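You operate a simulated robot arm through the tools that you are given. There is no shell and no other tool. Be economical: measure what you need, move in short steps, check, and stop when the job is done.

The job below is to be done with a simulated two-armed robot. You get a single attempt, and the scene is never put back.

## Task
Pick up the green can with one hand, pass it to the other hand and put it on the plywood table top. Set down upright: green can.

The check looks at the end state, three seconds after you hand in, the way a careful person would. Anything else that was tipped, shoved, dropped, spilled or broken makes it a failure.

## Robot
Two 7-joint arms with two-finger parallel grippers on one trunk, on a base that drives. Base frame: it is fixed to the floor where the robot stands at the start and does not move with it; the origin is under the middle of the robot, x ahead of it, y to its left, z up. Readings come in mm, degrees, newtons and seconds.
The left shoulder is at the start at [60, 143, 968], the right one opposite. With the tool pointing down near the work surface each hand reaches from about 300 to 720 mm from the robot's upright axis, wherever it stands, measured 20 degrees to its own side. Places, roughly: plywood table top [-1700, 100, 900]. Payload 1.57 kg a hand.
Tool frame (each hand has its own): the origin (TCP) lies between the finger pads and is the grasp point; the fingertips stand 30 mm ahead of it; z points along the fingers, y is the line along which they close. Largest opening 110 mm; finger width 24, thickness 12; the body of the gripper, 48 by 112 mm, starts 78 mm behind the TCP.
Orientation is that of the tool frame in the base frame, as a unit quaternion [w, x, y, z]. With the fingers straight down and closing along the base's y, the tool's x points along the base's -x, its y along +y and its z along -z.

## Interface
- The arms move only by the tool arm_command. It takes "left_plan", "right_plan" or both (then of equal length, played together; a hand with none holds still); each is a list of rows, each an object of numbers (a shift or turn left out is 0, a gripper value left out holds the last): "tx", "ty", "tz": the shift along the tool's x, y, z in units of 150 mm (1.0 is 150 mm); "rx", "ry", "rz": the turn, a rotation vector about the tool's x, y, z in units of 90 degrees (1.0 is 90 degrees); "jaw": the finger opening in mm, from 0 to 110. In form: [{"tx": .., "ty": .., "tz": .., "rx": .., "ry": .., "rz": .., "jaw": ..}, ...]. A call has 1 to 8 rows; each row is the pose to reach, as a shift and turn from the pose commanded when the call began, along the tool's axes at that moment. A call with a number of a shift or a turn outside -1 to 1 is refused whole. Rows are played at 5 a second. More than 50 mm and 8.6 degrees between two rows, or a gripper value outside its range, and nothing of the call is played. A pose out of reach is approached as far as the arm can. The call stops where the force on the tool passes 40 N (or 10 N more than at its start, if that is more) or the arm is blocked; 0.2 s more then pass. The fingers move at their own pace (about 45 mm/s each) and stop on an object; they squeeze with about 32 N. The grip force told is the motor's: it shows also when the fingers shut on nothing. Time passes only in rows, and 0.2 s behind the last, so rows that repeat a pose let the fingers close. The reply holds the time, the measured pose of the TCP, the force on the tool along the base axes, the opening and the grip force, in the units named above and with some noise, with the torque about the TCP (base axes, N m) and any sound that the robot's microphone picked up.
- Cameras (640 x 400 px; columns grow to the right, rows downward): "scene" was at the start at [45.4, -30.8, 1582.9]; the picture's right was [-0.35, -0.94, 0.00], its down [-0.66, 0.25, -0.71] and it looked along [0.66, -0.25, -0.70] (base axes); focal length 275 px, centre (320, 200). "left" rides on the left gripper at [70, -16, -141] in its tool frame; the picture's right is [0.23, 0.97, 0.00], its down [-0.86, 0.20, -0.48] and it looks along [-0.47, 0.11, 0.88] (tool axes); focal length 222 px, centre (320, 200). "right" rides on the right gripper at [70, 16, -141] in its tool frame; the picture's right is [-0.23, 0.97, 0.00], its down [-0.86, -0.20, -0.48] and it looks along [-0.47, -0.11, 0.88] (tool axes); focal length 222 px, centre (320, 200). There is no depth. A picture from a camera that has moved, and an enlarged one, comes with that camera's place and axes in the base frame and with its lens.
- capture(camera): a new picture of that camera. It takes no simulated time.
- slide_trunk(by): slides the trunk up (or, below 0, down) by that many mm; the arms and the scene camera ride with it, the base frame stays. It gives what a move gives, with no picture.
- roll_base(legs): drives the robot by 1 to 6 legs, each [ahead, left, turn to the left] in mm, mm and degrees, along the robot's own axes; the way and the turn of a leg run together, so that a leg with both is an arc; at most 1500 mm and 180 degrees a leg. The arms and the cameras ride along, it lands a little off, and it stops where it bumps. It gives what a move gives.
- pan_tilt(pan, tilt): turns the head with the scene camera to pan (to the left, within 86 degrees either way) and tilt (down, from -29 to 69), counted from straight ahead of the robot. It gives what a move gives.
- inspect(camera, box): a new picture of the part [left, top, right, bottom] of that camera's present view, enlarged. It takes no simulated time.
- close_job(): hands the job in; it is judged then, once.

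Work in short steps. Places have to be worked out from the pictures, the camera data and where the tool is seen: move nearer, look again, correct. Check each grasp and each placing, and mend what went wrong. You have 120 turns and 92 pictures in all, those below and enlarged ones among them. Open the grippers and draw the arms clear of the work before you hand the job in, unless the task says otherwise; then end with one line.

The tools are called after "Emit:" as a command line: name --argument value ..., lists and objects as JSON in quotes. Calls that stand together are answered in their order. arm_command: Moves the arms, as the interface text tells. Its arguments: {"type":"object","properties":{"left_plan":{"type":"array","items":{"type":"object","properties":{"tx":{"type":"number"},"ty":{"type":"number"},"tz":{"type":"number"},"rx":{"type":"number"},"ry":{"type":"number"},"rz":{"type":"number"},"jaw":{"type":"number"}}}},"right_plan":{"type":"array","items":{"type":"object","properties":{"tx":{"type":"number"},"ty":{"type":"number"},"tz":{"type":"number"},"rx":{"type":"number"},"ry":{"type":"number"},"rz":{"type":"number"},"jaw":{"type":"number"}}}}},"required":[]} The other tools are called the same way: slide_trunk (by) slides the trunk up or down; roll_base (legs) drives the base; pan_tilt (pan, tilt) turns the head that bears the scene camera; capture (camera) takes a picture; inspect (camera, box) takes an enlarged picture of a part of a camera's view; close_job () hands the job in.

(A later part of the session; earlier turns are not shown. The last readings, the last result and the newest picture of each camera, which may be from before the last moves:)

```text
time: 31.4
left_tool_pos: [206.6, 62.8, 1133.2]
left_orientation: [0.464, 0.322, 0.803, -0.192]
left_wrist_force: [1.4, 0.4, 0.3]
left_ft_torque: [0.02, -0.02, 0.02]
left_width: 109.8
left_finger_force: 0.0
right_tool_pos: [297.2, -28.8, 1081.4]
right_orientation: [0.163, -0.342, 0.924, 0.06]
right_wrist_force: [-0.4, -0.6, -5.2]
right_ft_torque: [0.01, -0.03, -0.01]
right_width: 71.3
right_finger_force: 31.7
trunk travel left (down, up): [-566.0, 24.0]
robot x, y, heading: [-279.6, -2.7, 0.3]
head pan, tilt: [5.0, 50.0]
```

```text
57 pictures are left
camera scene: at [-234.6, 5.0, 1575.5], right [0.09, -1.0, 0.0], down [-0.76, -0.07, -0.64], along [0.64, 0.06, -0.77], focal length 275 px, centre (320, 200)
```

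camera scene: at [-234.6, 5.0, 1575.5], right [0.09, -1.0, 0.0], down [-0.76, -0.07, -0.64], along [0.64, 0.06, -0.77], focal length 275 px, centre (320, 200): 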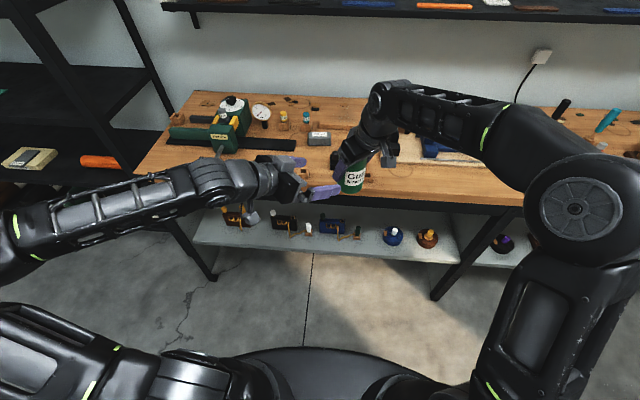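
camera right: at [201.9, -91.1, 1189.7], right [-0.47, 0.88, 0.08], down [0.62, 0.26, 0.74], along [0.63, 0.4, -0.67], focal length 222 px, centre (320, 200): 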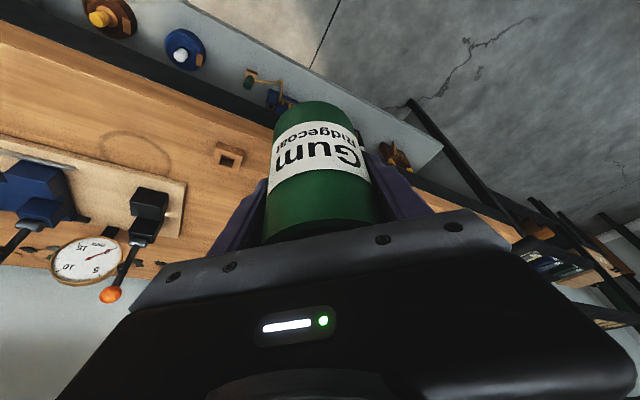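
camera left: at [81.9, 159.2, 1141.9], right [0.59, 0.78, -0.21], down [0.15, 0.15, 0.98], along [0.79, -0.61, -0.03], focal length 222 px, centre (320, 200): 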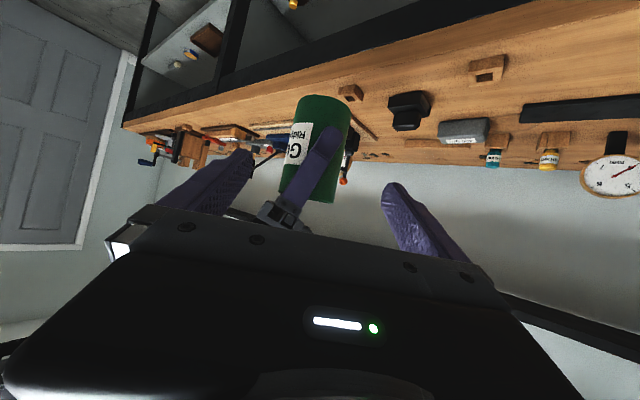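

The alignment is right, with about 1 mm of lateral error. I'll advance 90 mm and check.

Emit:
arm_command --left_plan '[{"tz": 0.2, "ty": -0.01}, {"tz": 0.4, "ty": -0.01}, {"tz": 0.6, "ty": -0.01}, {"tz": 0.6, "ty": -0.01}]'

Emit:
capture --camera "left"

Emit:
inspect --camera "scene" --box '[260, 80, 440, 240]'

```text
time: 32.4
left_tool_pos: [258.5, 6.2, 1088.3]
left_orientation: [0.465, 0.322, 0.802, -0.192]
left_wrist_force: [-0.3, 0.7, -0.7]
left_ft_torque: [0.02, -0.02, 0.01]
left_width: 110.3
left_finger_force: 0.1
right_tool_pos: [298.4, -28.6, 1081.3]
right_orientation: [0.163, -0.342, 0.924, 0.06]
right_wrist_force: [0.0, 0.0, -5.0]
right_ft_torque: [0.04, -0.04, -0.01]
right_width: 70.9
right_finger_force: 31.8
trunk travel left (down, up): [-566.0, 24.0]
robot x, y, heading: [-280.3, -1.5, 0.1]
head pan, tilt: [5.0, 50.0]
```

```text
56 pictures are left
camera left: at [133.9, 102.3, 1097.1], right [0.59, 0.78, -0.21], down [0.15, 0.14, 0.98], along [0.79, -0.61, -0.03], focal length 222 px, centre (320, 200)
```

left: 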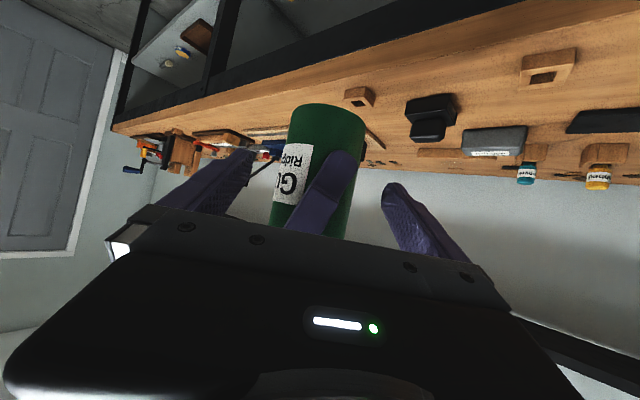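

```text
2.50 times, centred on (350, 160) of scene
camera zoom: at [-235.7, 3.7, 1575.6], right [0.09, -1.0, 0.0], down [-0.76, -0.07, -0.64], along [0.64, 0.06, -0.77], focal length 686 px, centre (245, 300)
```

zoom: 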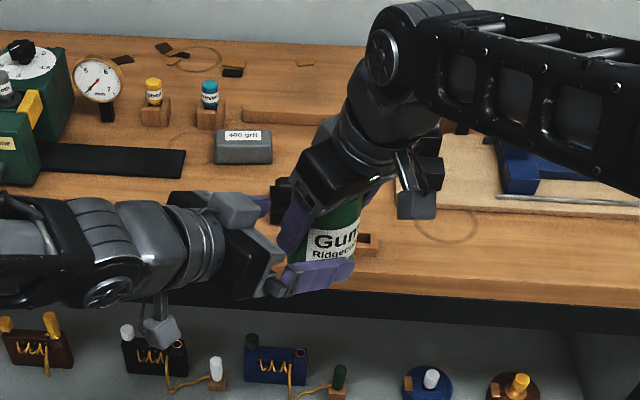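

The clearance between the left palm and the right finger would be tight, so I'll flatten the left tool by 7.5° more. Then I'll do the final 57 mm to 50 mm above the can's base.

Emit:
arm_command --left_plan '[{"ry": -0.083}, {"ry": -0.083, "tx": -0.014, "ty": 0.003, "tz": 0.12}, {"ry": -0.083, "tx": -0.027, "ty": 0.006, "tz": 0.25}, {"ry": -0.083, "tx": -0.041, "ty": 0.01, "tz": 0.375}, {"ry": -0.083, "tx": -0.041, "ty": 0.01, "tz": 0.375}]'

Emit:
capture --camera "left"

Emit:
inspect --camera "scene" --box '[260, 80, 440, 240]'

Emit:
capture --camera "right"

```text
time: 33.6
left_tool_pos: [299.5, -28.3, 1064.0]
left_orientation: [0.515, 0.309, 0.771, -0.213]
left_wrist_force: [0.4, 0.4, 0.5]
left_ft_torque: [-0.01, -0.04, -0.02]
left_width: 109.9
left_finger_force: 0.1
right_tool_pos: [297.9, -28.6, 1079.9]
right_orientation: [0.163, -0.342, 0.924, 0.061]
right_wrist_force: [0.3, 0.2, -5.2]
right_ft_torque: [0.0, -0.02, 0.02]
right_width: 70.9
right_finger_force: 31.6
trunk travel left (down, up): [-566.0, 24.0]
robot x, y, heading: [-280.7, 1.1, -0.1]
head pan, tilt: [5.0, 50.0]
```

```text
54 pictures are left
camera left: at [174.2, 68.1, 1052.6], right [0.61, 0.76, -0.22], down [0.06, 0.23, 0.97], along [0.79, -0.61, 0.1], focal length 222 px, centre (320, 200)
```

left: 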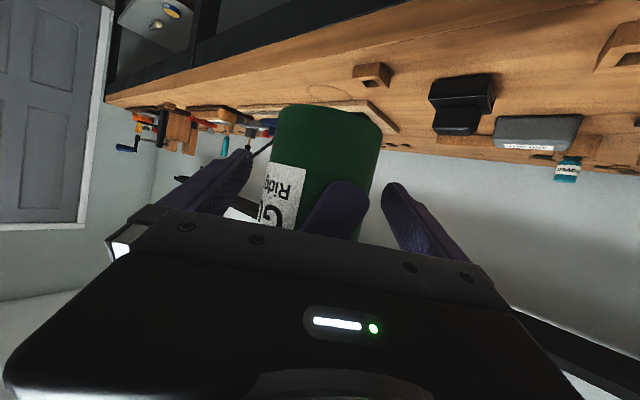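

```text
2.50 times, centred on (350, 160) of scene
camera zoom: at [-234.8, 4.5, 1575.6], right [0.09, -1.0, 0.0], down [-0.76, -0.07, -0.64], along [0.64, 0.06, -0.77], focal length 686 px, centre (245, 300)
```

zoom: 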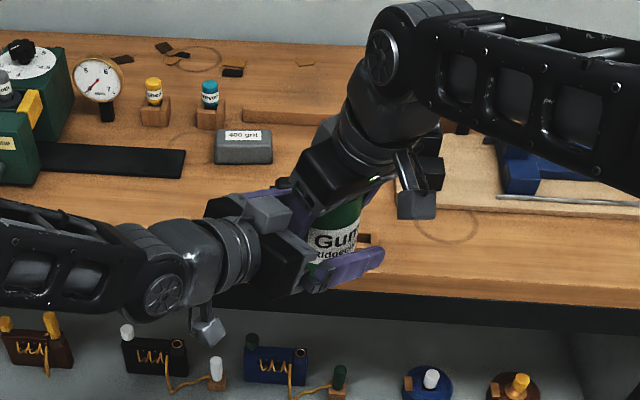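

```text
52 pictures are left
camera right: at [201.4, -90.9, 1190.1], right [-0.47, 0.88, 0.08], down [0.62, 0.26, 0.74], along [0.63, 0.4, -0.67], focal length 222 px, centre (320, 200)
```

right: 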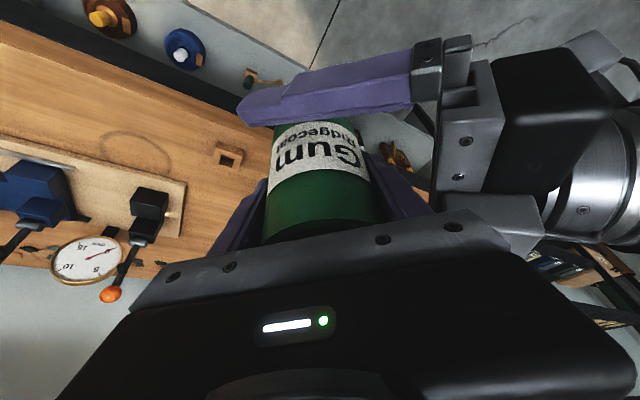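

Nothing is touching, and the left fingers straddle the can. I'll close the left hand.

Emit:
arm_command --left_plan '[{"jaw": 30}, {"jaw": 30}, {"jaw": 30}, {"jaw": 30}, {"jaw": 30}]'

Emit:
capture --camera "left"

Emit:
capture --camera "right"

```text
time: 34.8
left_tool_pos: [298.0, -31.6, 1064.9]
left_orientation: [0.515, 0.31, 0.77, -0.214]
left_wrist_force: [-14.8, -8.7, 4.6]
left_ft_torque: [0.17, -0.22, 0.1]
left_width: 71.9
left_finger_force: 32.0
right_tool_pos: [299.8, -29.0, 1081.0]
right_orientation: [0.164, -0.341, 0.924, 0.061]
right_wrist_force: [13.9, 8.5, -9.5]
right_ft_torque: [-0.03, -0.05, -0.07]
right_width: 71.0
right_finger_force: 32.0
trunk travel left (down, up): [-566.0, 24.0]
robot x, y, heading: [-280.2, -4.5, 0.1]
head pan, tilt: [5.0, 50.0]
```

```text
51 pictures are left
camera left: at [173.6, 66.9, 1052.8], right [0.62, 0.76, -0.22], down [0.06, 0.23, 0.97], along [0.79, -0.61, 0.1], focal length 222 px, centre (320, 200)
```

left: 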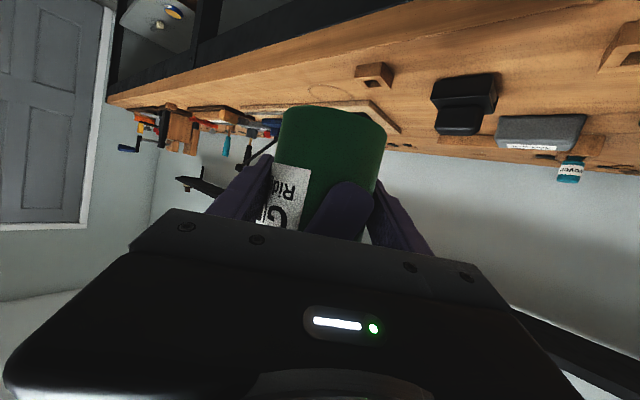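

```text
50 pictures are left
camera right: at [202.1, -90.7, 1189.9], right [-0.47, 0.88, 0.08], down [0.62, 0.26, 0.74], along [0.63, 0.4, -0.66], focal length 222 px, centre (320, 200)
```

right: 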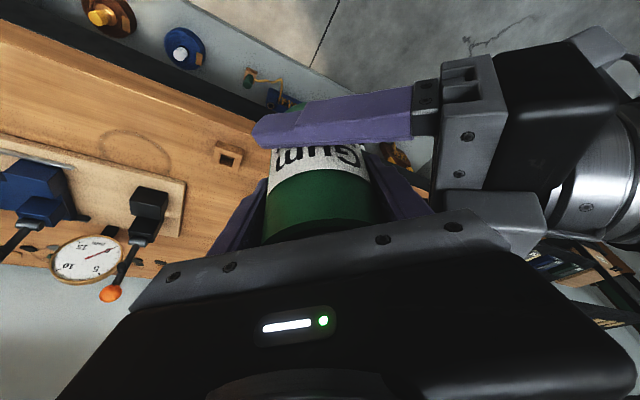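

Both hands hold the can, with a side load of about 17 N from slight misalignment. I'll ease the left hand 2.5 mm along its closing axis before releasing.

Emit:
arm_command --left_plan '[{"ty": -0.008}, {"ty": -0.017}, {"ty": -0.017}]'

```text
time: 35.6
left_tool_pos: [297.2, -29.2, 1064.7]
left_orientation: [0.514, 0.309, 0.771, -0.213]
left_wrist_force: [-8.7, -6.3, -0.2]
left_ft_torque: [-0.17, -0.76, -0.11]
left_width: 71.6
left_finger_force: 31.8
right_tool_pos: [298.0, -28.3, 1080.7]
right_orientation: [0.162, -0.342, 0.923, 0.061]
right_wrist_force: [8.7, 7.3, 0.2]
right_ft_torque: [0.32, 0.56, 0.08]
right_width: 70.9
right_finger_force: 32.2
trunk travel left (down, up): [-566.0, 24.0]
robot x, y, heading: [-282.6, -1.0, 0.0]
head pan, tilt: [5.0, 50.0]
```

The load has eased. Next I'll open the right hand slightly and check.

Emit:
arm_command --right_plan '[{"jaw": 76}, {"jaw": 84}, {"jaw": 84}, {"jaw": 84}]'

Emit:
capture --camera "right"

Emit:
capture --camera "left"

```text
time: 36.6
left_tool_pos: [296.6, -30.0, 1064.2]
left_orientation: [0.515, 0.308, 0.771, -0.212]
left_wrist_force: [-0.1, 0.8, 0.1]
left_ft_torque: [-0.11, -0.04, -0.09]
left_width: 71.5
left_finger_force: 32.5
right_tool_pos: [299.1, -27.9, 1080.8]
right_orientation: [0.163, -0.341, 0.924, 0.06]
right_wrist_force: [0.5, -1.8, -0.3]
right_ft_torque: [0.06, 0.01, 0.05]
right_width: 83.0
right_finger_force: 0.1
trunk travel left (down, up): [-566.0, 24.0]
robot x, y, heading: [-282.9, 1.1, 0.2]
head pan, tilt: [5.0, 50.0]
```

```text
49 pictures are left
camera right: at [201.8, -91.2, 1189.9], right [-0.47, 0.88, 0.08], down [0.62, 0.26, 0.74], along [0.63, 0.4, -0.67], focal length 222 px, centre (320, 200)
```

right: 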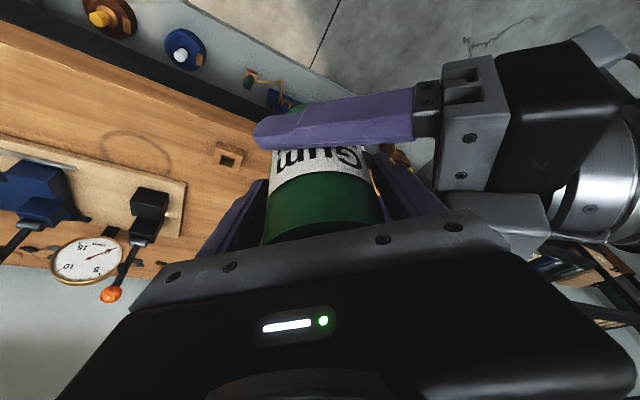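

```text
48 pictures are left
camera left: at [172.7, 66.5, 1053.8], right [0.61, 0.76, -0.22], down [0.06, 0.23, 0.97], along [0.79, -0.61, 0.1], focal length 222 px, centre (320, 200)
```

left: 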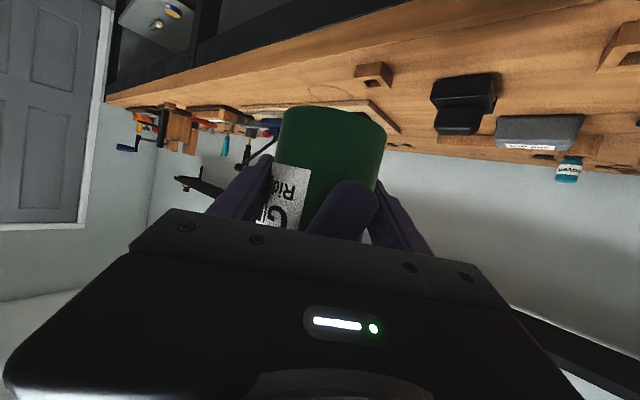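

The left hand has the can at 71.5 mm and 32 N. I'll retract the right hand slowly along its axis and watch the forces.

Emit:
arm_command --right_plan '[{"tz": -0.03}, {"tz": -0.07}, {"tz": -0.12}, {"tz": -0.16}, {"tz": -0.16}]'

Emit:
capture --camera "right"

```text
time: 37.8
left_tool_pos: [297.4, -30.7, 1065.7]
left_orientation: [0.514, 0.31, 0.771, -0.213]
left_wrist_force: [-0.4, 0.5, -0.3]
left_ft_torque: [0.0, 0.03, -0.04]
left_width: 71.5
left_finger_force: 32.2
right_tool_pos: [293.4, -33.5, 1102.4]
right_orientation: [0.163, -0.341, 0.924, 0.059]
right_wrist_force: [0.4, 0.4, 0.4]
right_ft_torque: [-0.02, 0.01, 0.01]
right_width: 83.6
right_finger_force: 0.1
trunk travel left (down, up): [-566.0, 24.0]
robot x, y, heading: [-281.0, -1.0, -0.2]
head pan, tilt: [5.0, 50.0]
```

```text
47 pictures are left
camera right: at [196.7, -96.3, 1212.8], right [-0.47, 0.88, 0.08], down [0.62, 0.26, 0.74], along [0.63, 0.4, -0.67], focal length 222 px, centre (320, 200)
```

right: 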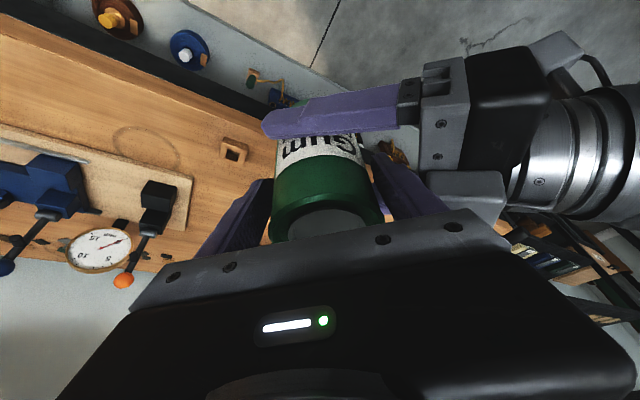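

The can stays in the left hand. I'll fully retract the right hand.

Emit:
arm_command --right_plan '[{"tz": -0.15}, {"tz": -0.35}, {"tz": -0.55}, {"tz": -0.75}, {"tz": -0.85, "tx": 0.2}, {"tz": -0.85, "tx": 0.45}, {"tz": -0.85, "tx": 0.7, "ty": -0.15}, {"tz": -0.85, "tx": 0.9, "ty": -0.3}]'

Emit:
capture --camera "scene"

Emit:
capture --camera "left"

```text
time: 39.6
left_tool_pos: [297.6, -30.6, 1065.5]
left_orientation: [0.515, 0.308, 0.771, -0.212]
left_wrist_force: [-0.2, -1.0, -0.1]
left_ft_torque: [-0.01, -0.02, 0.0]
left_width: 71.6
left_finger_force: 32.2
right_tool_pos: [191.1, -181.3, 1175.6]
right_orientation: [0.162, -0.343, 0.923, 0.061]
right_wrist_force: [0.1, 0.4, 0.1]
right_ft_torque: [-0.01, -0.02, -0.03]
right_width: 84.0
right_finger_force: 0.0
trunk travel left (down, up): [-566.0, 24.0]
robot x, y, heading: [-279.9, -0.8, -0.0]
head pan, tilt: [5.0, 50.0]
```

```text
46 pictures are left
camera scene: at [-234.7, 3.8, 1575.6], right [0.09, -1.0, 0.0], down [-0.76, -0.07, -0.64], along [0.64, 0.06, -0.77], focal length 275 px, centre (320, 200)
```

scene: 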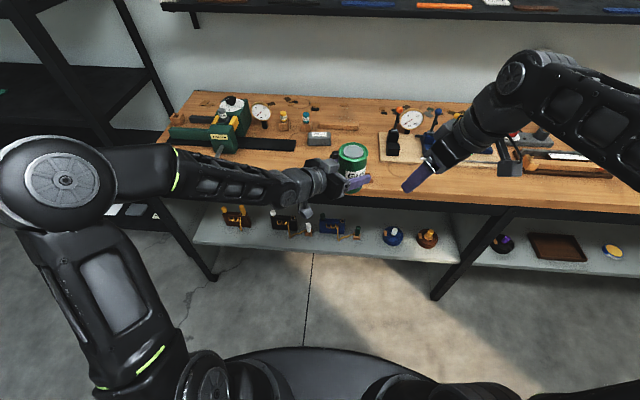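

```text
45 pictures are left
camera left: at [172.5, 66.1, 1054.0], right [0.61, 0.76, -0.22], down [0.06, 0.23, 0.97], along [0.79, -0.61, 0.1], focal length 222 px, centre (320, 200)
```

left: 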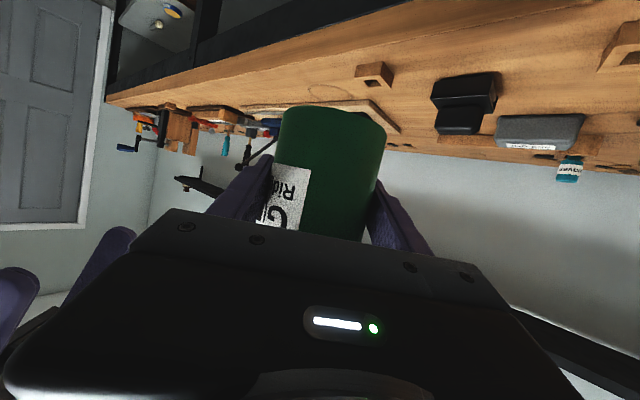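

The hand-over worked and the left hand holds the can upright. Before driving and turning, I'll look to both sides for obstacles.

Emit:
pan_tilt --pan 86 --tilt 30

Emit:
capture --camera "scene"

Emit:
pan_tilt --pan -86 --tilt 30

Emit:
capture --camera "scene"

```text
time: 41.2
left_tool_pos: [298.0, -29.6, 1065.0]
left_orientation: [0.515, 0.309, 0.771, -0.213]
left_wrist_force: [-0.2, -0.6, -0.1]
left_ft_torque: [-0.01, 0.04, -0.02]
left_width: 71.5
left_finger_force: 32.4
right_tool_pos: [193.0, -181.1, 1176.6]
right_orientation: [0.163, -0.341, 0.924, 0.06]
right_wrist_force: [0.4, -0.4, 0.1]
right_ft_torque: [0.0, 0.0, 0.01]
right_width: 84.1
right_finger_force: 0.0
trunk travel left (down, up): [-566.0, 24.0]
robot x, y, heading: [-282.2, 1.2, -0.0]
head pan, tilt: [85.9, 30.0]
```

```text
44 pictures are left
camera scene: at [-304.7, 87.7, 1605.1], right [1.0, -0.07, 0.0], down [-0.04, -0.5, -0.87], along [0.06, 0.86, -0.5], focal length 275 px, centre (320, 200)
```

scene: 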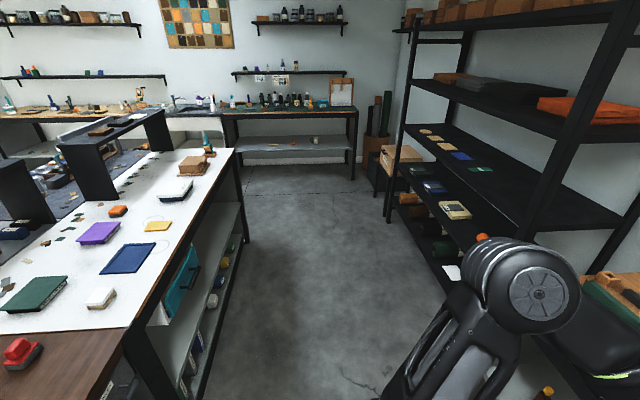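

```text
time: 43.8
left_tool_pos: [297.8, -29.7, 1064.0]
left_orientation: [0.515, 0.309, 0.771, -0.213]
left_wrist_force: [0.0, 0.3, 0.0]
left_ft_torque: [-0.02, 0.01, 0.03]
left_width: 71.6
left_finger_force: 31.3
right_tool_pos: [192.6, -180.5, 1175.8]
right_orientation: [0.163, -0.341, 0.924, 0.06]
right_wrist_force: [-0.5, -0.8, -0.5]
right_ft_torque: [0.01, 0.01, 0.03]
right_width: 83.9
right_finger_force: 0.1
trunk travel left (down, up): [-566.0, 24.0]
robot x, y, heading: [-283.6, -0.3, -0.1]
head pan, tilt: [-85.9, 30.0]
```

```text
43 pictures are left
camera scene: at [-304.6, -92.7, 1605.1], right [-1.0, -0.07, 0.0], down [-0.04, 0.5, -0.87], along [0.06, -0.86, -0.5], focal length 275 px, centre (320, 200)
```

scene: 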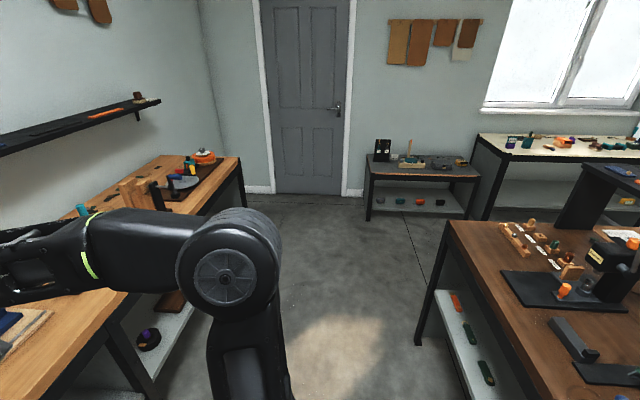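

The island's front edge is at x ≈ -830 and I can't yet see the plywood top behind me. A modest in-place turn left will give the head a view backward.

Emit:
roll_base --legs '[[0, 0, 55]]'

Emit:
pan_tilt --pan 86 --tilt 25

Emit:
capture --camera "scene"

```text
time: 46.6
left_tool_pos: [77.4, 454.0, 1064.4]
left_orientation: [0.555, -0.08, 0.827, 0.047]
left_wrist_force: [-0.3, 0.0, -0.4]
left_ft_torque: [-0.01, 0.01, 0.03]
left_width: 71.1
left_finger_force: 32.2
right_tool_pos: [139.3, 281.5, 1175.7]
right_orientation: [-0.117, 0.728, -0.664, -0.129]
right_wrist_force: [0.5, 0.4, 0.6]
right_ft_torque: [-0.04, 0.01, 0.0]
right_width: 84.1
right_finger_force: 0.0
trunk travel left (down, up): [-566.0, 24.0]
robot x, y, heading: [-277.5, -0.6, 54.7]
head pan, tilt: [-85.9, 30.0]
```

```text
time: 49.2
left_tool_pos: [78.2, 455.4, 1065.6]
left_orientation: [0.555, -0.079, 0.827, 0.047]
left_wrist_force: [-0.4, 0.1, -0.3]
left_ft_torque: [0.01, -0.03, 0.05]
left_width: 71.3
left_finger_force: 32.6
right_tool_pos: [138.7, 282.3, 1177.2]
right_orientation: [-0.117, 0.728, -0.664, -0.128]
right_wrist_force: [-0.4, 0.3, -0.5]
right_ft_torque: [-0.03, 0.01, 0.01]
right_width: 84.1
right_finger_force: 0.1
trunk travel left (down, up): [-566.0, 24.0]
robot x, y, heading: [-278.7, 0.2, 54.5]
head pan, tilt: [85.9, 25.0]
```

```text
42 pictures are left
camera scene: at [-369.9, 32.0, 1613.1], right [0.63, 0.77, 0.0], down [0.33, -0.27, -0.91], along [-0.7, 0.57, -0.42], focal length 275 px, centre (320, 200)
```

scene: 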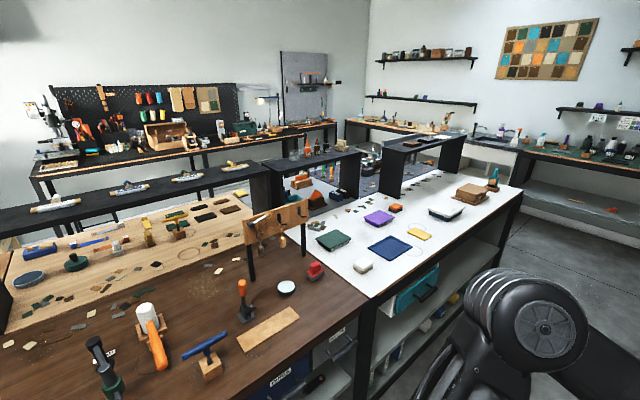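

The plywood top is the light strip behind the walnut one, at about x -1460 to -2000 and y -370 to 600, with a long black riser behind it. I'll enlarge that area to plan access.

Emit:
inspect --camera "scene" --box '[0, 140, 160, 340]'

Emit:
inspect --camera "scene" --box '[80, 110, 340, 270]'

```text
2.00 times, centred on (80, 240) of scene
camera zoom: at [-369.9, 32.0, 1613.1], right [0.63, 0.77, 0.0], down [0.33, -0.27, -0.91], along [-0.7, 0.57, -0.42], focal length 549 px, centre (800, 120)
```

zoom: 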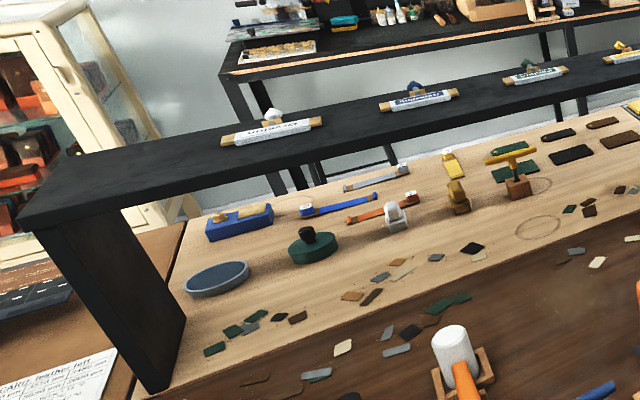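

```text
2.46 times, centred on (210, 190) of scene
camera zoom: at [-369.9, 32.0, 1613.1], right [0.63, 0.77, 0.0], down [0.33, -0.27, -0.91], along [-0.7, 0.57, -0.42], focal length 676 px, centre (591, 225)
```

zoom: 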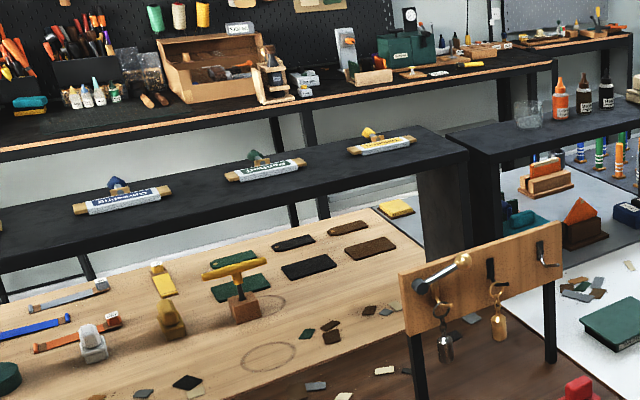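

The riser stands at z ≈ 1208 over the walnut/plywood seam. The plywood runs back to x ≈ -2035, with an aisle behind it, so I'll drive around the island's right end and place from the west side. First I'll turn back to heading 0 and strafe right.

Emit:
roll_base --legs '[[0, 0, -54.5]]'

Emit:
roll_base --legs '[[-20, -900, 0]]'

Emit:
pan_tilt --pan -86 --tilt 30

Emit:
capture --camera "scene"

Emit:
capture --camera "left"

```text
time: 52.0
left_tool_pos: [297.7, -25.8, 1065.3]
left_orientation: [0.515, 0.306, 0.772, -0.211]
left_wrist_force: [0.0, -0.2, 0.4]
left_ft_torque: [-0.02, -0.02, 0.04]
left_width: 71.3
left_finger_force: 32.1
right_tool_pos: [193.5, -177.0, 1175.0]
right_orientation: [0.162, -0.345, 0.922, 0.062]
right_wrist_force: [-0.5, 0.6, 0.0]
right_ft_torque: [-0.01, -0.02, -0.02]
right_width: 84.1
right_finger_force: 0.1
trunk travel left (down, up): [-566.0, 24.0]
robot x, y, heading: [-282.9, 0.4, 0.6]
head pan, tilt: [85.9, 25.0]
```

```text
time: 56.9
left_tool_pos: [280.5, -950.5, 1064.4]
left_orientation: [0.515, 0.309, 0.771, -0.213]
left_wrist_force: [-0.4, -0.7, 0.9]
left_ft_torque: [0.02, -0.03, 0.01]
left_width: 71.3
left_finger_force: 31.7
right_tool_pos: [176.1, -1099.8, 1175.5]
right_orientation: [0.163, -0.34, 0.924, 0.061]
right_wrist_force: [-0.2, 0.4, 0.1]
right_ft_torque: [0.04, 0.01, -0.01]
right_width: 83.8
right_finger_force: 0.0
trunk travel left (down, up): [-566.0, 24.0]
robot x, y, heading: [-301.6, -917.3, -0.1]
head pan, tilt: [85.9, 25.0]
```

```text
time: 59.5
left_tool_pos: [280.5, -949.6, 1065.1]
left_orientation: [0.514, 0.309, 0.771, -0.213]
left_wrist_force: [0.1, -0.1, -0.3]
left_ft_torque: [0.03, -0.03, -0.03]
left_width: 71.5
left_finger_force: 31.9
right_tool_pos: [175.7, -1098.8, 1176.4]
right_orientation: [0.163, -0.34, 0.924, 0.061]
right_wrist_force: [-0.1, 0.0, -0.5]
right_ft_torque: [-0.01, 0.0, -0.05]
right_width: 84.0
right_finger_force: 0.0
trunk travel left (down, up): [-566.0, 24.0]
robot x, y, heading: [-300.4, -917.2, 0.1]
head pan, tilt: [-85.9, 30.0]
```

```text
39 pictures are left
camera scene: at [-321.7, -1010.7, 1605.1], right [-1.0, -0.07, 0.0], down [-0.04, 0.5, -0.87], along [0.06, -0.86, -0.5], focal length 275 px, centre (320, 200)
```

scene: 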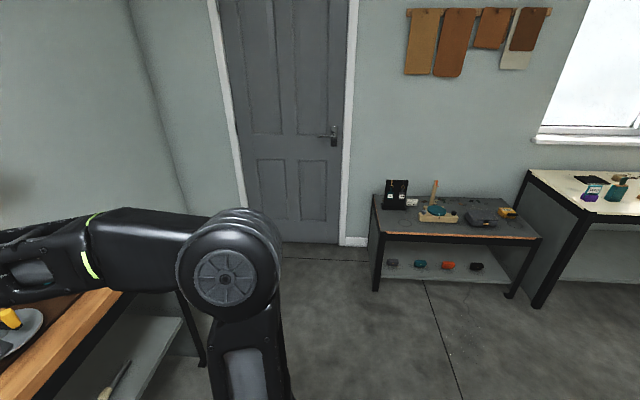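

```text
38 pictures are left
camera left: at [155.8, -852.4, 1053.6], right [0.61, 0.76, -0.22], down [0.06, 0.23, 0.97], along [0.79, -0.61, 0.1], focal length 222 px, centre (320, 200)
```

left: 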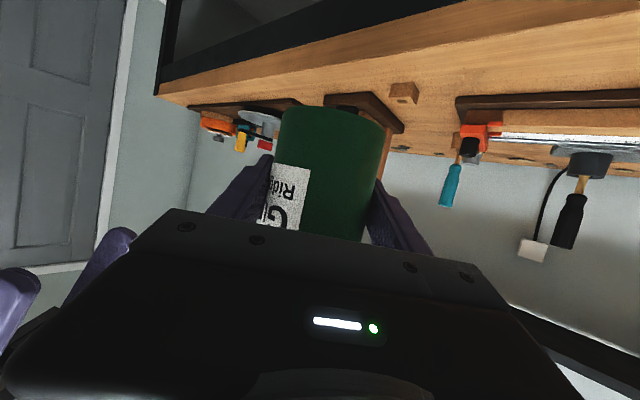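

The corridor between the island end and the side tables is about 1300 mm wide, centred near y -1790. I'll strafe to there, then turn slightly to look along it.

Emit:
roll_base --legs '[[-60, -857, 0]]'

Emit:
roll_base --legs '[[0, 0, -45]]'

Emit:
pan_tilt --pan -86 --tilt 22

Emit:
capture --camera "scene"

```text
time: 64.0
left_tool_pos: [219.2, -1803.3, 1065.3]
left_orientation: [0.514, 0.311, 0.77, -0.214]
left_wrist_force: [-0.5, -0.6, -0.1]
left_ft_torque: [0.02, 0.0, -0.01]
left_width: 71.1
left_finger_force: 31.9
right_tool_pos: [113.0, -1954.2, 1175.7]
right_orientation: [0.163, -0.34, 0.924, 0.06]
right_wrist_force: [0.6, 0.2, 1.0]
right_ft_torque: [-0.01, -0.05, -0.07]
right_width: 84.0
right_finger_force: 0.1
trunk travel left (down, up): [-566.0, 24.0]
robot x, y, heading: [-358.8, -1772.0, -0.2]
head pan, tilt: [-85.9, 30.0]
```

```text
time: 66.4
left_tool_pos: [31.4, -2197.6, 1065.4]
left_orientation: [0.396, 0.578, 0.596, -0.393]
left_wrist_force: [-0.4, -0.3, -0.7]
left_ft_torque: [-0.01, 0.01, 0.0]
left_width: 71.2
left_finger_force: 32.4
right_tool_pos: [-149.2, -2232.3, 1176.2]
right_orientation: [0.174, 0.035, 0.984, -0.006]
right_wrist_force: [-0.1, 0.3, 0.6]
right_ft_torque: [-0.01, -0.02, 0.02]
right_width: 84.0
right_finger_force: 0.1
trunk travel left (down, up): [-566.0, 24.0]
robot x, y, heading: [-359.5, -1770.2, -44.7]
head pan, tilt: [-85.9, 30.0]
```

```text
time: 67.1
left_tool_pos: [33.4, -2198.2, 1064.4]
left_orientation: [0.395, 0.578, 0.596, -0.392]
left_wrist_force: [-0.2, 0.7, 0.8]
left_ft_torque: [0.05, 0.0, 0.02]
left_width: 71.6
left_finger_force: 31.4
right_tool_pos: [-147.6, -2232.0, 1176.1]
right_orientation: [0.173, 0.035, 0.984, -0.005]
right_wrist_force: [-1.2, 0.1, 0.9]
right_ft_torque: [0.0, -0.04, 0.0]
right_width: 83.9
right_finger_force: 0.1
trunk travel left (down, up): [-566.0, 24.0]
robot x, y, heading: [-357.4, -1769.4, -44.7]
head pan, tilt: [-85.9, 22.0]
```

```text
37 pictures are left
camera scene: at [-441.2, -1823.4, 1617.9], right [-0.76, 0.65, 0.0], down [0.24, 0.29, -0.93], along [-0.6, -0.7, -0.38], focal length 275 px, centre (320, 200)
```

scene: 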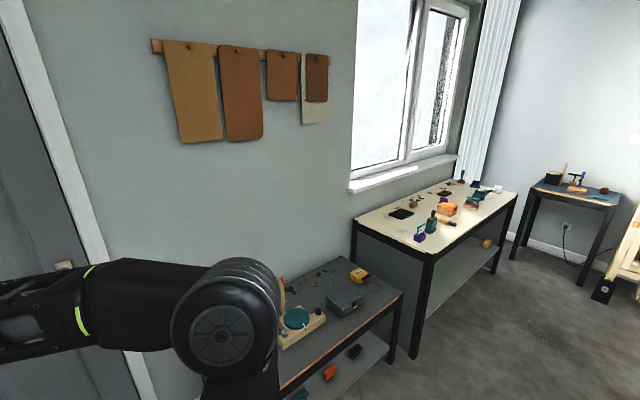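

The corridor is clear out to x ≈ -3400. I'll turn back to heading 0 and reverse along it.

Emit:
roll_base --legs '[[0, 0, 44.7]]'

Emit:
roll_base --legs '[[-1100, -20, 0]]'

Emit:
pan_tilt --pan 86 --tilt 30

Emit:
capture --camera "scene"

```text
time: 69.5
left_tool_pos: [218.7, -1808.2, 1063.8]
left_orientation: [0.513, 0.314, 0.769, -0.217]
left_wrist_force: [-0.1, 0.0, 0.2]
left_ft_torque: [-0.02, 0.04, -0.02]
left_width: 71.4
left_finger_force: 31.9
right_tool_pos: [111.3, -1956.3, 1176.0]
right_orientation: [0.163, -0.336, 0.926, 0.058]
right_wrist_force: [0.8, 0.1, 0.0]
right_ft_torque: [0.02, -0.01, 0.03]
right_width: 83.9
right_finger_force: 0.0
trunk travel left (down, up): [-566.0, 24.0]
robot x, y, heading: [-358.4, -1775.5, -0.9]
head pan, tilt: [-85.9, 22.0]
```

```text
time: 75.2
left_tool_pos: [-896.5, -1814.6, 1064.3]
left_orientation: [0.514, 0.31, 0.771, -0.214]
left_wrist_force: [-0.4, -0.4, 0.5]
left_ft_torque: [0.01, 0.0, 0.0]
left_width: 71.3
left_finger_force: 32.5
right_tool_pos: [-1002.0, -1965.1, 1176.5]
right_orientation: [0.163, -0.34, 0.924, 0.06]
right_wrist_force: [-0.6, 0.3, 0.3]
right_ft_torque: [0.02, 0.0, -0.03]
right_width: 83.7
right_finger_force: 0.1
trunk travel left (down, up): [-566.0, 24.0]
robot x, y, heading: [-1473.1, -1785.0, -0.1]
head pan, tilt: [-85.9, 22.0]
```

```text
time: 77.8
left_tool_pos: [-896.6, -1814.9, 1065.4]
left_orientation: [0.514, 0.31, 0.771, -0.213]
left_wrist_force: [0.1, 0.2, 0.2]
left_ft_torque: [0.0, 0.0, 0.01]
left_width: 71.1
left_finger_force: 31.8
right_tool_pos: [-1002.0, -1964.6, 1175.2]
right_orientation: [0.163, -0.341, 0.924, 0.062]
right_wrist_force: [0.0, 0.5, -0.1]
right_ft_torque: [0.02, -0.02, 0.01]
right_width: 83.8
right_finger_force: 0.1
trunk travel left (down, up): [-566.0, 24.0]
robot x, y, heading: [-1472.8, -1783.9, -0.2]
head pan, tilt: [85.9, 30.0]
```

```text
36 pictures are left
camera scene: at [-1498.7, -1695.5, 1605.1], right [1.0, -0.07, 0.0], down [-0.04, -0.5, -0.87], along [0.06, 0.86, -0.5], focal length 275 px, centre (320, 200)
```

scene: 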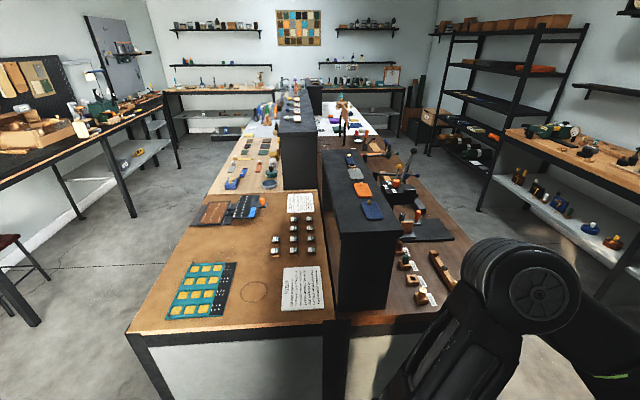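

I now see the aisle west of the island (edge x ≈ -2020), and it's clear. I'll reverse to x ≈ -2640, then strafe left to the plywood section.

Emit:
roll_base --legs '[[-1150, 0, 0]]'

Emit:
roll_base --legs '[[0, 900, 0]]'

Emit:
pan_tilt --pan 55 --tilt 35

Emit:
capture --camera "scene"

```text
time: 83.6
left_tool_pos: [-2029.1, -1812.4, 1065.3]
left_orientation: [0.515, 0.306, 0.772, -0.21]
left_wrist_force: [-0.7, -0.4, 0.1]
left_ft_torque: [0.01, -0.01, -0.02]
left_width: 71.3
left_finger_force: 32.3
right_tool_pos: [-2132.9, -1963.7, 1176.1]
right_orientation: [0.162, -0.345, 0.923, 0.062]
right_wrist_force: [0.7, 0.0, 0.2]
right_ft_torque: [-0.02, -0.03, 0.02]
right_width: 84.3
right_finger_force: 0.2
trunk travel left (down, up): [-566.0, 24.0]
robot x, y, heading: [-2606.1, -1791.0, 0.4]
head pan, tilt: [85.9, 30.0]
```

```text
time: 88.3
left_tool_pos: [-2043.5, -901.6, 1064.0]
left_orientation: [0.516, 0.299, 0.776, -0.206]
left_wrist_force: [0.2, 0.1, 0.2]
left_ft_torque: [0.01, 0.02, -0.04]
left_width: 71.3
left_finger_force: 32.7
right_tool_pos: [-2144.0, -1054.7, 1176.6]
right_orientation: [0.162, -0.353, 0.92, 0.062]
right_wrist_force: [0.5, 0.5, -0.3]
right_ft_torque: [-0.01, 0.02, 0.01]
right_width: 83.6
right_finger_force: 0.1
trunk travel left (down, up): [-566.0, 24.0]
robot x, y, heading: [-2621.0, -890.0, 1.4]
head pan, tilt: [85.9, 30.0]
```

```text
time: 89.3
left_tool_pos: [-2043.7, -902.0, 1063.5]
left_orientation: [0.517, 0.3, 0.775, -0.207]
left_wrist_force: [-0.1, -0.4, 0.0]
left_ft_torque: [0.02, 0.0, 0.05]
left_width: 71.4
left_finger_force: 32.0
right_tool_pos: [-2142.9, -1056.1, 1177.5]
right_orientation: [0.162, -0.353, 0.919, 0.063]
right_wrist_force: [-0.5, -0.7, 0.1]
right_ft_torque: [-0.01, 0.0, -0.04]
right_width: 84.0
right_finger_force: 0.0
trunk travel left (down, up): [-566.0, 24.0]
robot x, y, heading: [-2618.9, -889.9, 1.6]
head pan, tilt: [55.0, 35.0]
```

```text
35 pictures are left
camera scene: at [-2602.9, -817.2, 1597.3], right [0.83, -0.55, 0.0], down [-0.32, -0.48, -0.82], along [0.45, 0.68, -0.57], focal length 275 px, centre (320, 200)
```

scene: 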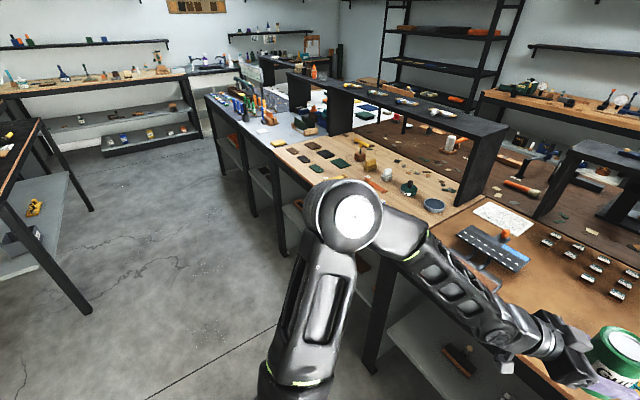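

I'll strafe further to be in front of the plywood, correct the heading, and look.

Emit:
roll_base --legs '[[-20, 850, -1.5]]'

Emit:
pan_tilt --pan 0 --tilt 45

Emit:
capture --camera "scene"

```text
time: 93.8
left_tool_pos: [-2065.3, -73.2, 1063.5]
left_orientation: [0.512, 0.317, 0.768, -0.218]
left_wrist_force: [1.0, -0.4, -0.2]
left_ft_torque: [0.02, 0.04, -0.03]
left_width: 71.8
left_finger_force: 31.9
right_tool_pos: [-2174.2, -221.0, 1175.9]
right_orientation: [0.163, -0.33, 0.928, 0.059]
right_wrist_force: [0.6, -0.1, 0.0]
right_ft_torque: [-0.01, -0.02, 0.01]
right_width: 84.1
right_finger_force: 0.0
trunk travel left (down, up): [-566.0, 24.0]
robot x, y, heading: [-2643.1, -28.6, -1.1]
head pan, tilt: [55.0, 35.0]
```

```text
time: 95.1
left_tool_pos: [-2065.4, -73.0, 1063.2]
left_orientation: [0.512, 0.317, 0.768, -0.218]
left_wrist_force: [-0.9, 0.2, 0.4]
left_ft_torque: [0.02, 0.02, 0.04]
left_width: 71.5
left_finger_force: 32.3
right_tool_pos: [-2173.4, -221.2, 1176.4]
right_orientation: [0.162, -0.331, 0.928, 0.059]
right_wrist_force: [-0.8, 0.1, 1.6]
right_ft_torque: [0.02, -0.01, 0.01]
right_width: 83.8
right_finger_force: 0.0
trunk travel left (down, up): [-566.0, 24.0]
robot x, y, heading: [-2643.3, -30.0, -1.3]
head pan, tilt: [0.0, 45.0]
```

```text
34 pictures are left
camera scene: at [-2591.7, -34.1, 1582.5], right [-0.02, -1.0, 0.0], down [-0.71, 0.02, -0.71], along [0.71, -0.02, -0.71], focal length 275 px, centre (320, 200)
```

scene: 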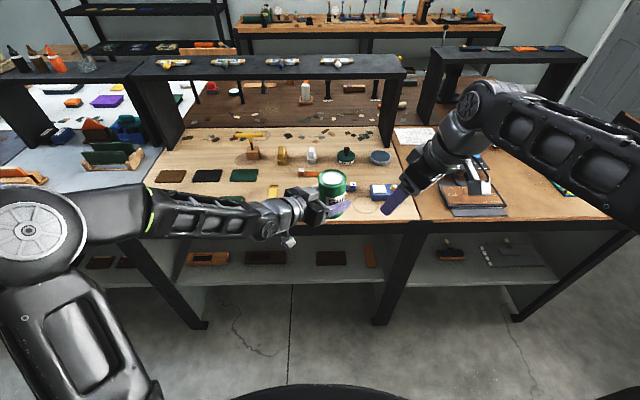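

I'll enlarge the plywood area to find a free spot.

Emit:
inspect --camera "scene" --box '[140, 110, 440, 260]'

Emit:
capture --camera "right"

```text
2.13 times, centred on (290, 185) of scene
camera zoom: at [-2591.7, -34.1, 1582.5], right [-0.02, -1.0, 0.0], down [-0.71, 0.02, -0.71], along [0.71, -0.02, -0.71], focal length 586 px, centre (384, 232)
```

zoom: 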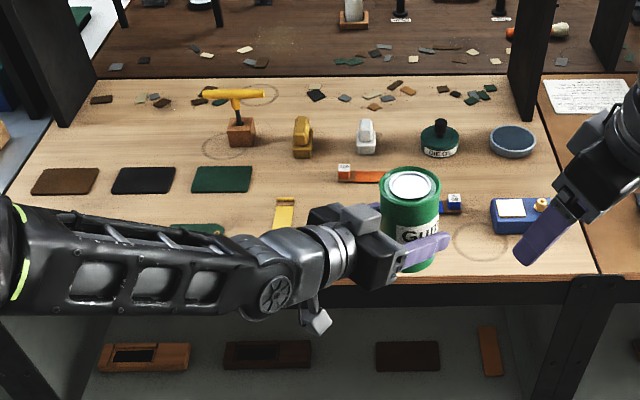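

```text
32 pictures are left
camera right: at [-2272.1, -281.8, 1285.1], right [-0.45, 0.89, 0.08], down [0.62, 0.25, 0.74], along [0.64, 0.38, -0.67], focal length 222 px, centre (320, 200)
```

right: 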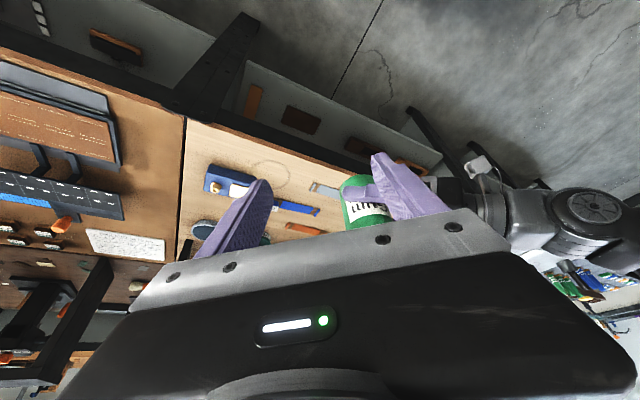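

There's a free spot near the west edge around (-1940, -165). I'll check the can's tilt in the hand before lowering.

Emit:
inspect --camera "right" --box '[300, 130, 460, 250]'

Emit:
capture --camera "left"

```text
3.33 times, centred on (380, 190) of right
camera zoom: at [-2272.1, -281.8, 1285.1], right [-0.45, 0.89, 0.08], down [0.62, 0.25, 0.74], along [0.64, 0.38, -0.67], focal length 740 px, centre (120, 233)
```

zoom: 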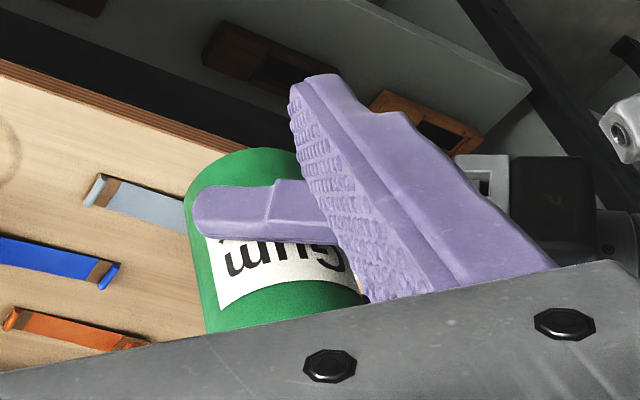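

```text
30 pictures are left
camera left: at [-2188.1, 25.8, 1053.2], right [0.63, 0.74, -0.22], down [0.07, 0.23, 0.97], along [0.77, -0.63, 0.09], focal length 222 px, centre (320, 200)
```

left: 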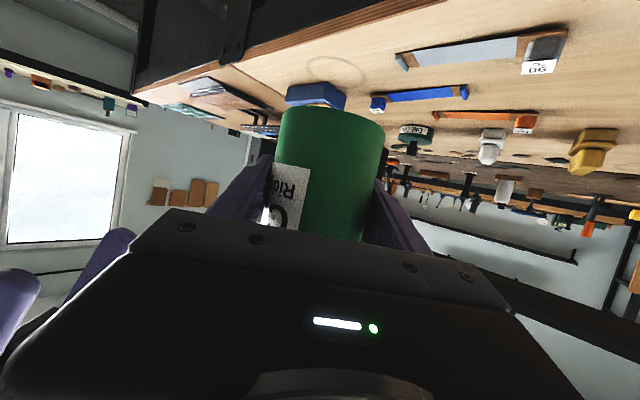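

The can is within about 2° of vertical. I'll move the base so the can is above the free spot.

Emit:
roll_base --legs '[[125, -88, 0]]'

Emit:
capture --camera "left"

Emit:
inspect --camera "scene" --box '[200, 120, 460, 270]'

Emit:
capture --camera "right"

```text
time: 96.5
left_tool_pos: [-1939.3, -164.5, 1062.6]
left_orientation: [0.511, 0.316, 0.769, -0.217]
left_wrist_force: [0.2, -0.1, 0.1]
left_ft_torque: [0.04, 0.01, -0.03]
left_width: 71.6
left_finger_force: 32.0
right_tool_pos: [-2046.9, -313.2, 1174.2]
right_orientation: [0.161, -0.331, 0.928, 0.059]
right_wrist_force: [0.4, -0.4, -0.5]
right_ft_torque: [-0.01, 0.02, 0.01]
right_width: 84.0
right_finger_force: 0.0
trunk travel left (down, up): [-566.0, 24.0]
robot x, y, heading: [-2515.2, -122.9, -1.2]
head pan, tilt: [0.0, 45.0]
```

```text
29 pictures are left
camera left: at [-2061.5, -65.4, 1052.8], right [0.63, 0.75, -0.22], down [0.07, 0.23, 0.97], along [0.78, -0.62, 0.09], focal length 222 px, centre (320, 200)
```

left: 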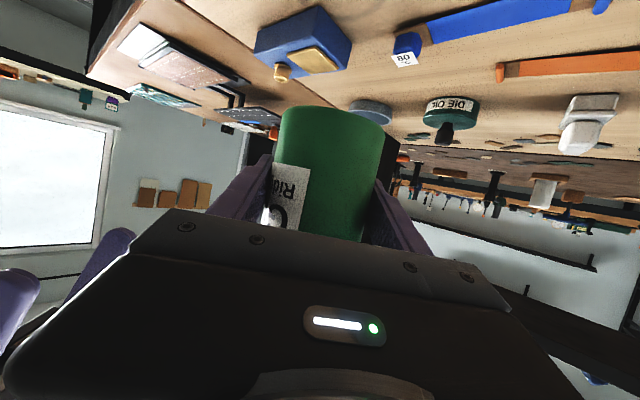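

```text
2.46 times, centred on (330, 195) of scene
camera zoom: at [-2464.4, -126.8, 1582.4], right [-0.02, -1.0, 0.0], down [-0.71, 0.01, -0.71], along [0.71, -0.01, -0.71], focal length 676 px, centre (295, 212)
```

zoom: 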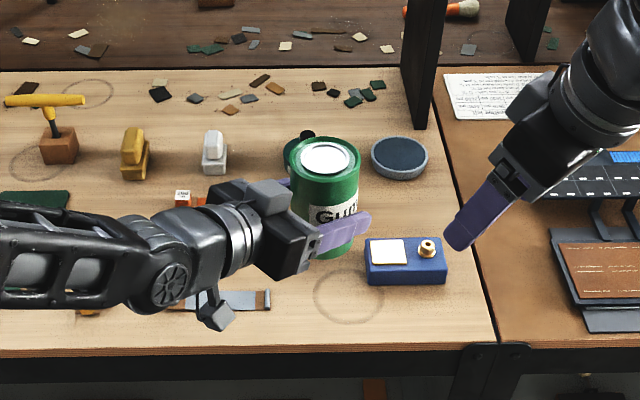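

```text
27 pictures are left
camera right: at [-2144.4, -373.3, 1284.5], right [-0.45, 0.89, 0.08], down [0.62, 0.25, 0.74], along [0.64, 0.39, -0.67], focal length 222 px, centre (320, 200)
```

right: 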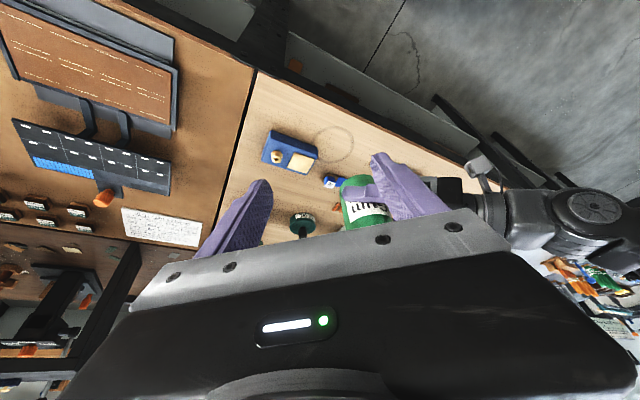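

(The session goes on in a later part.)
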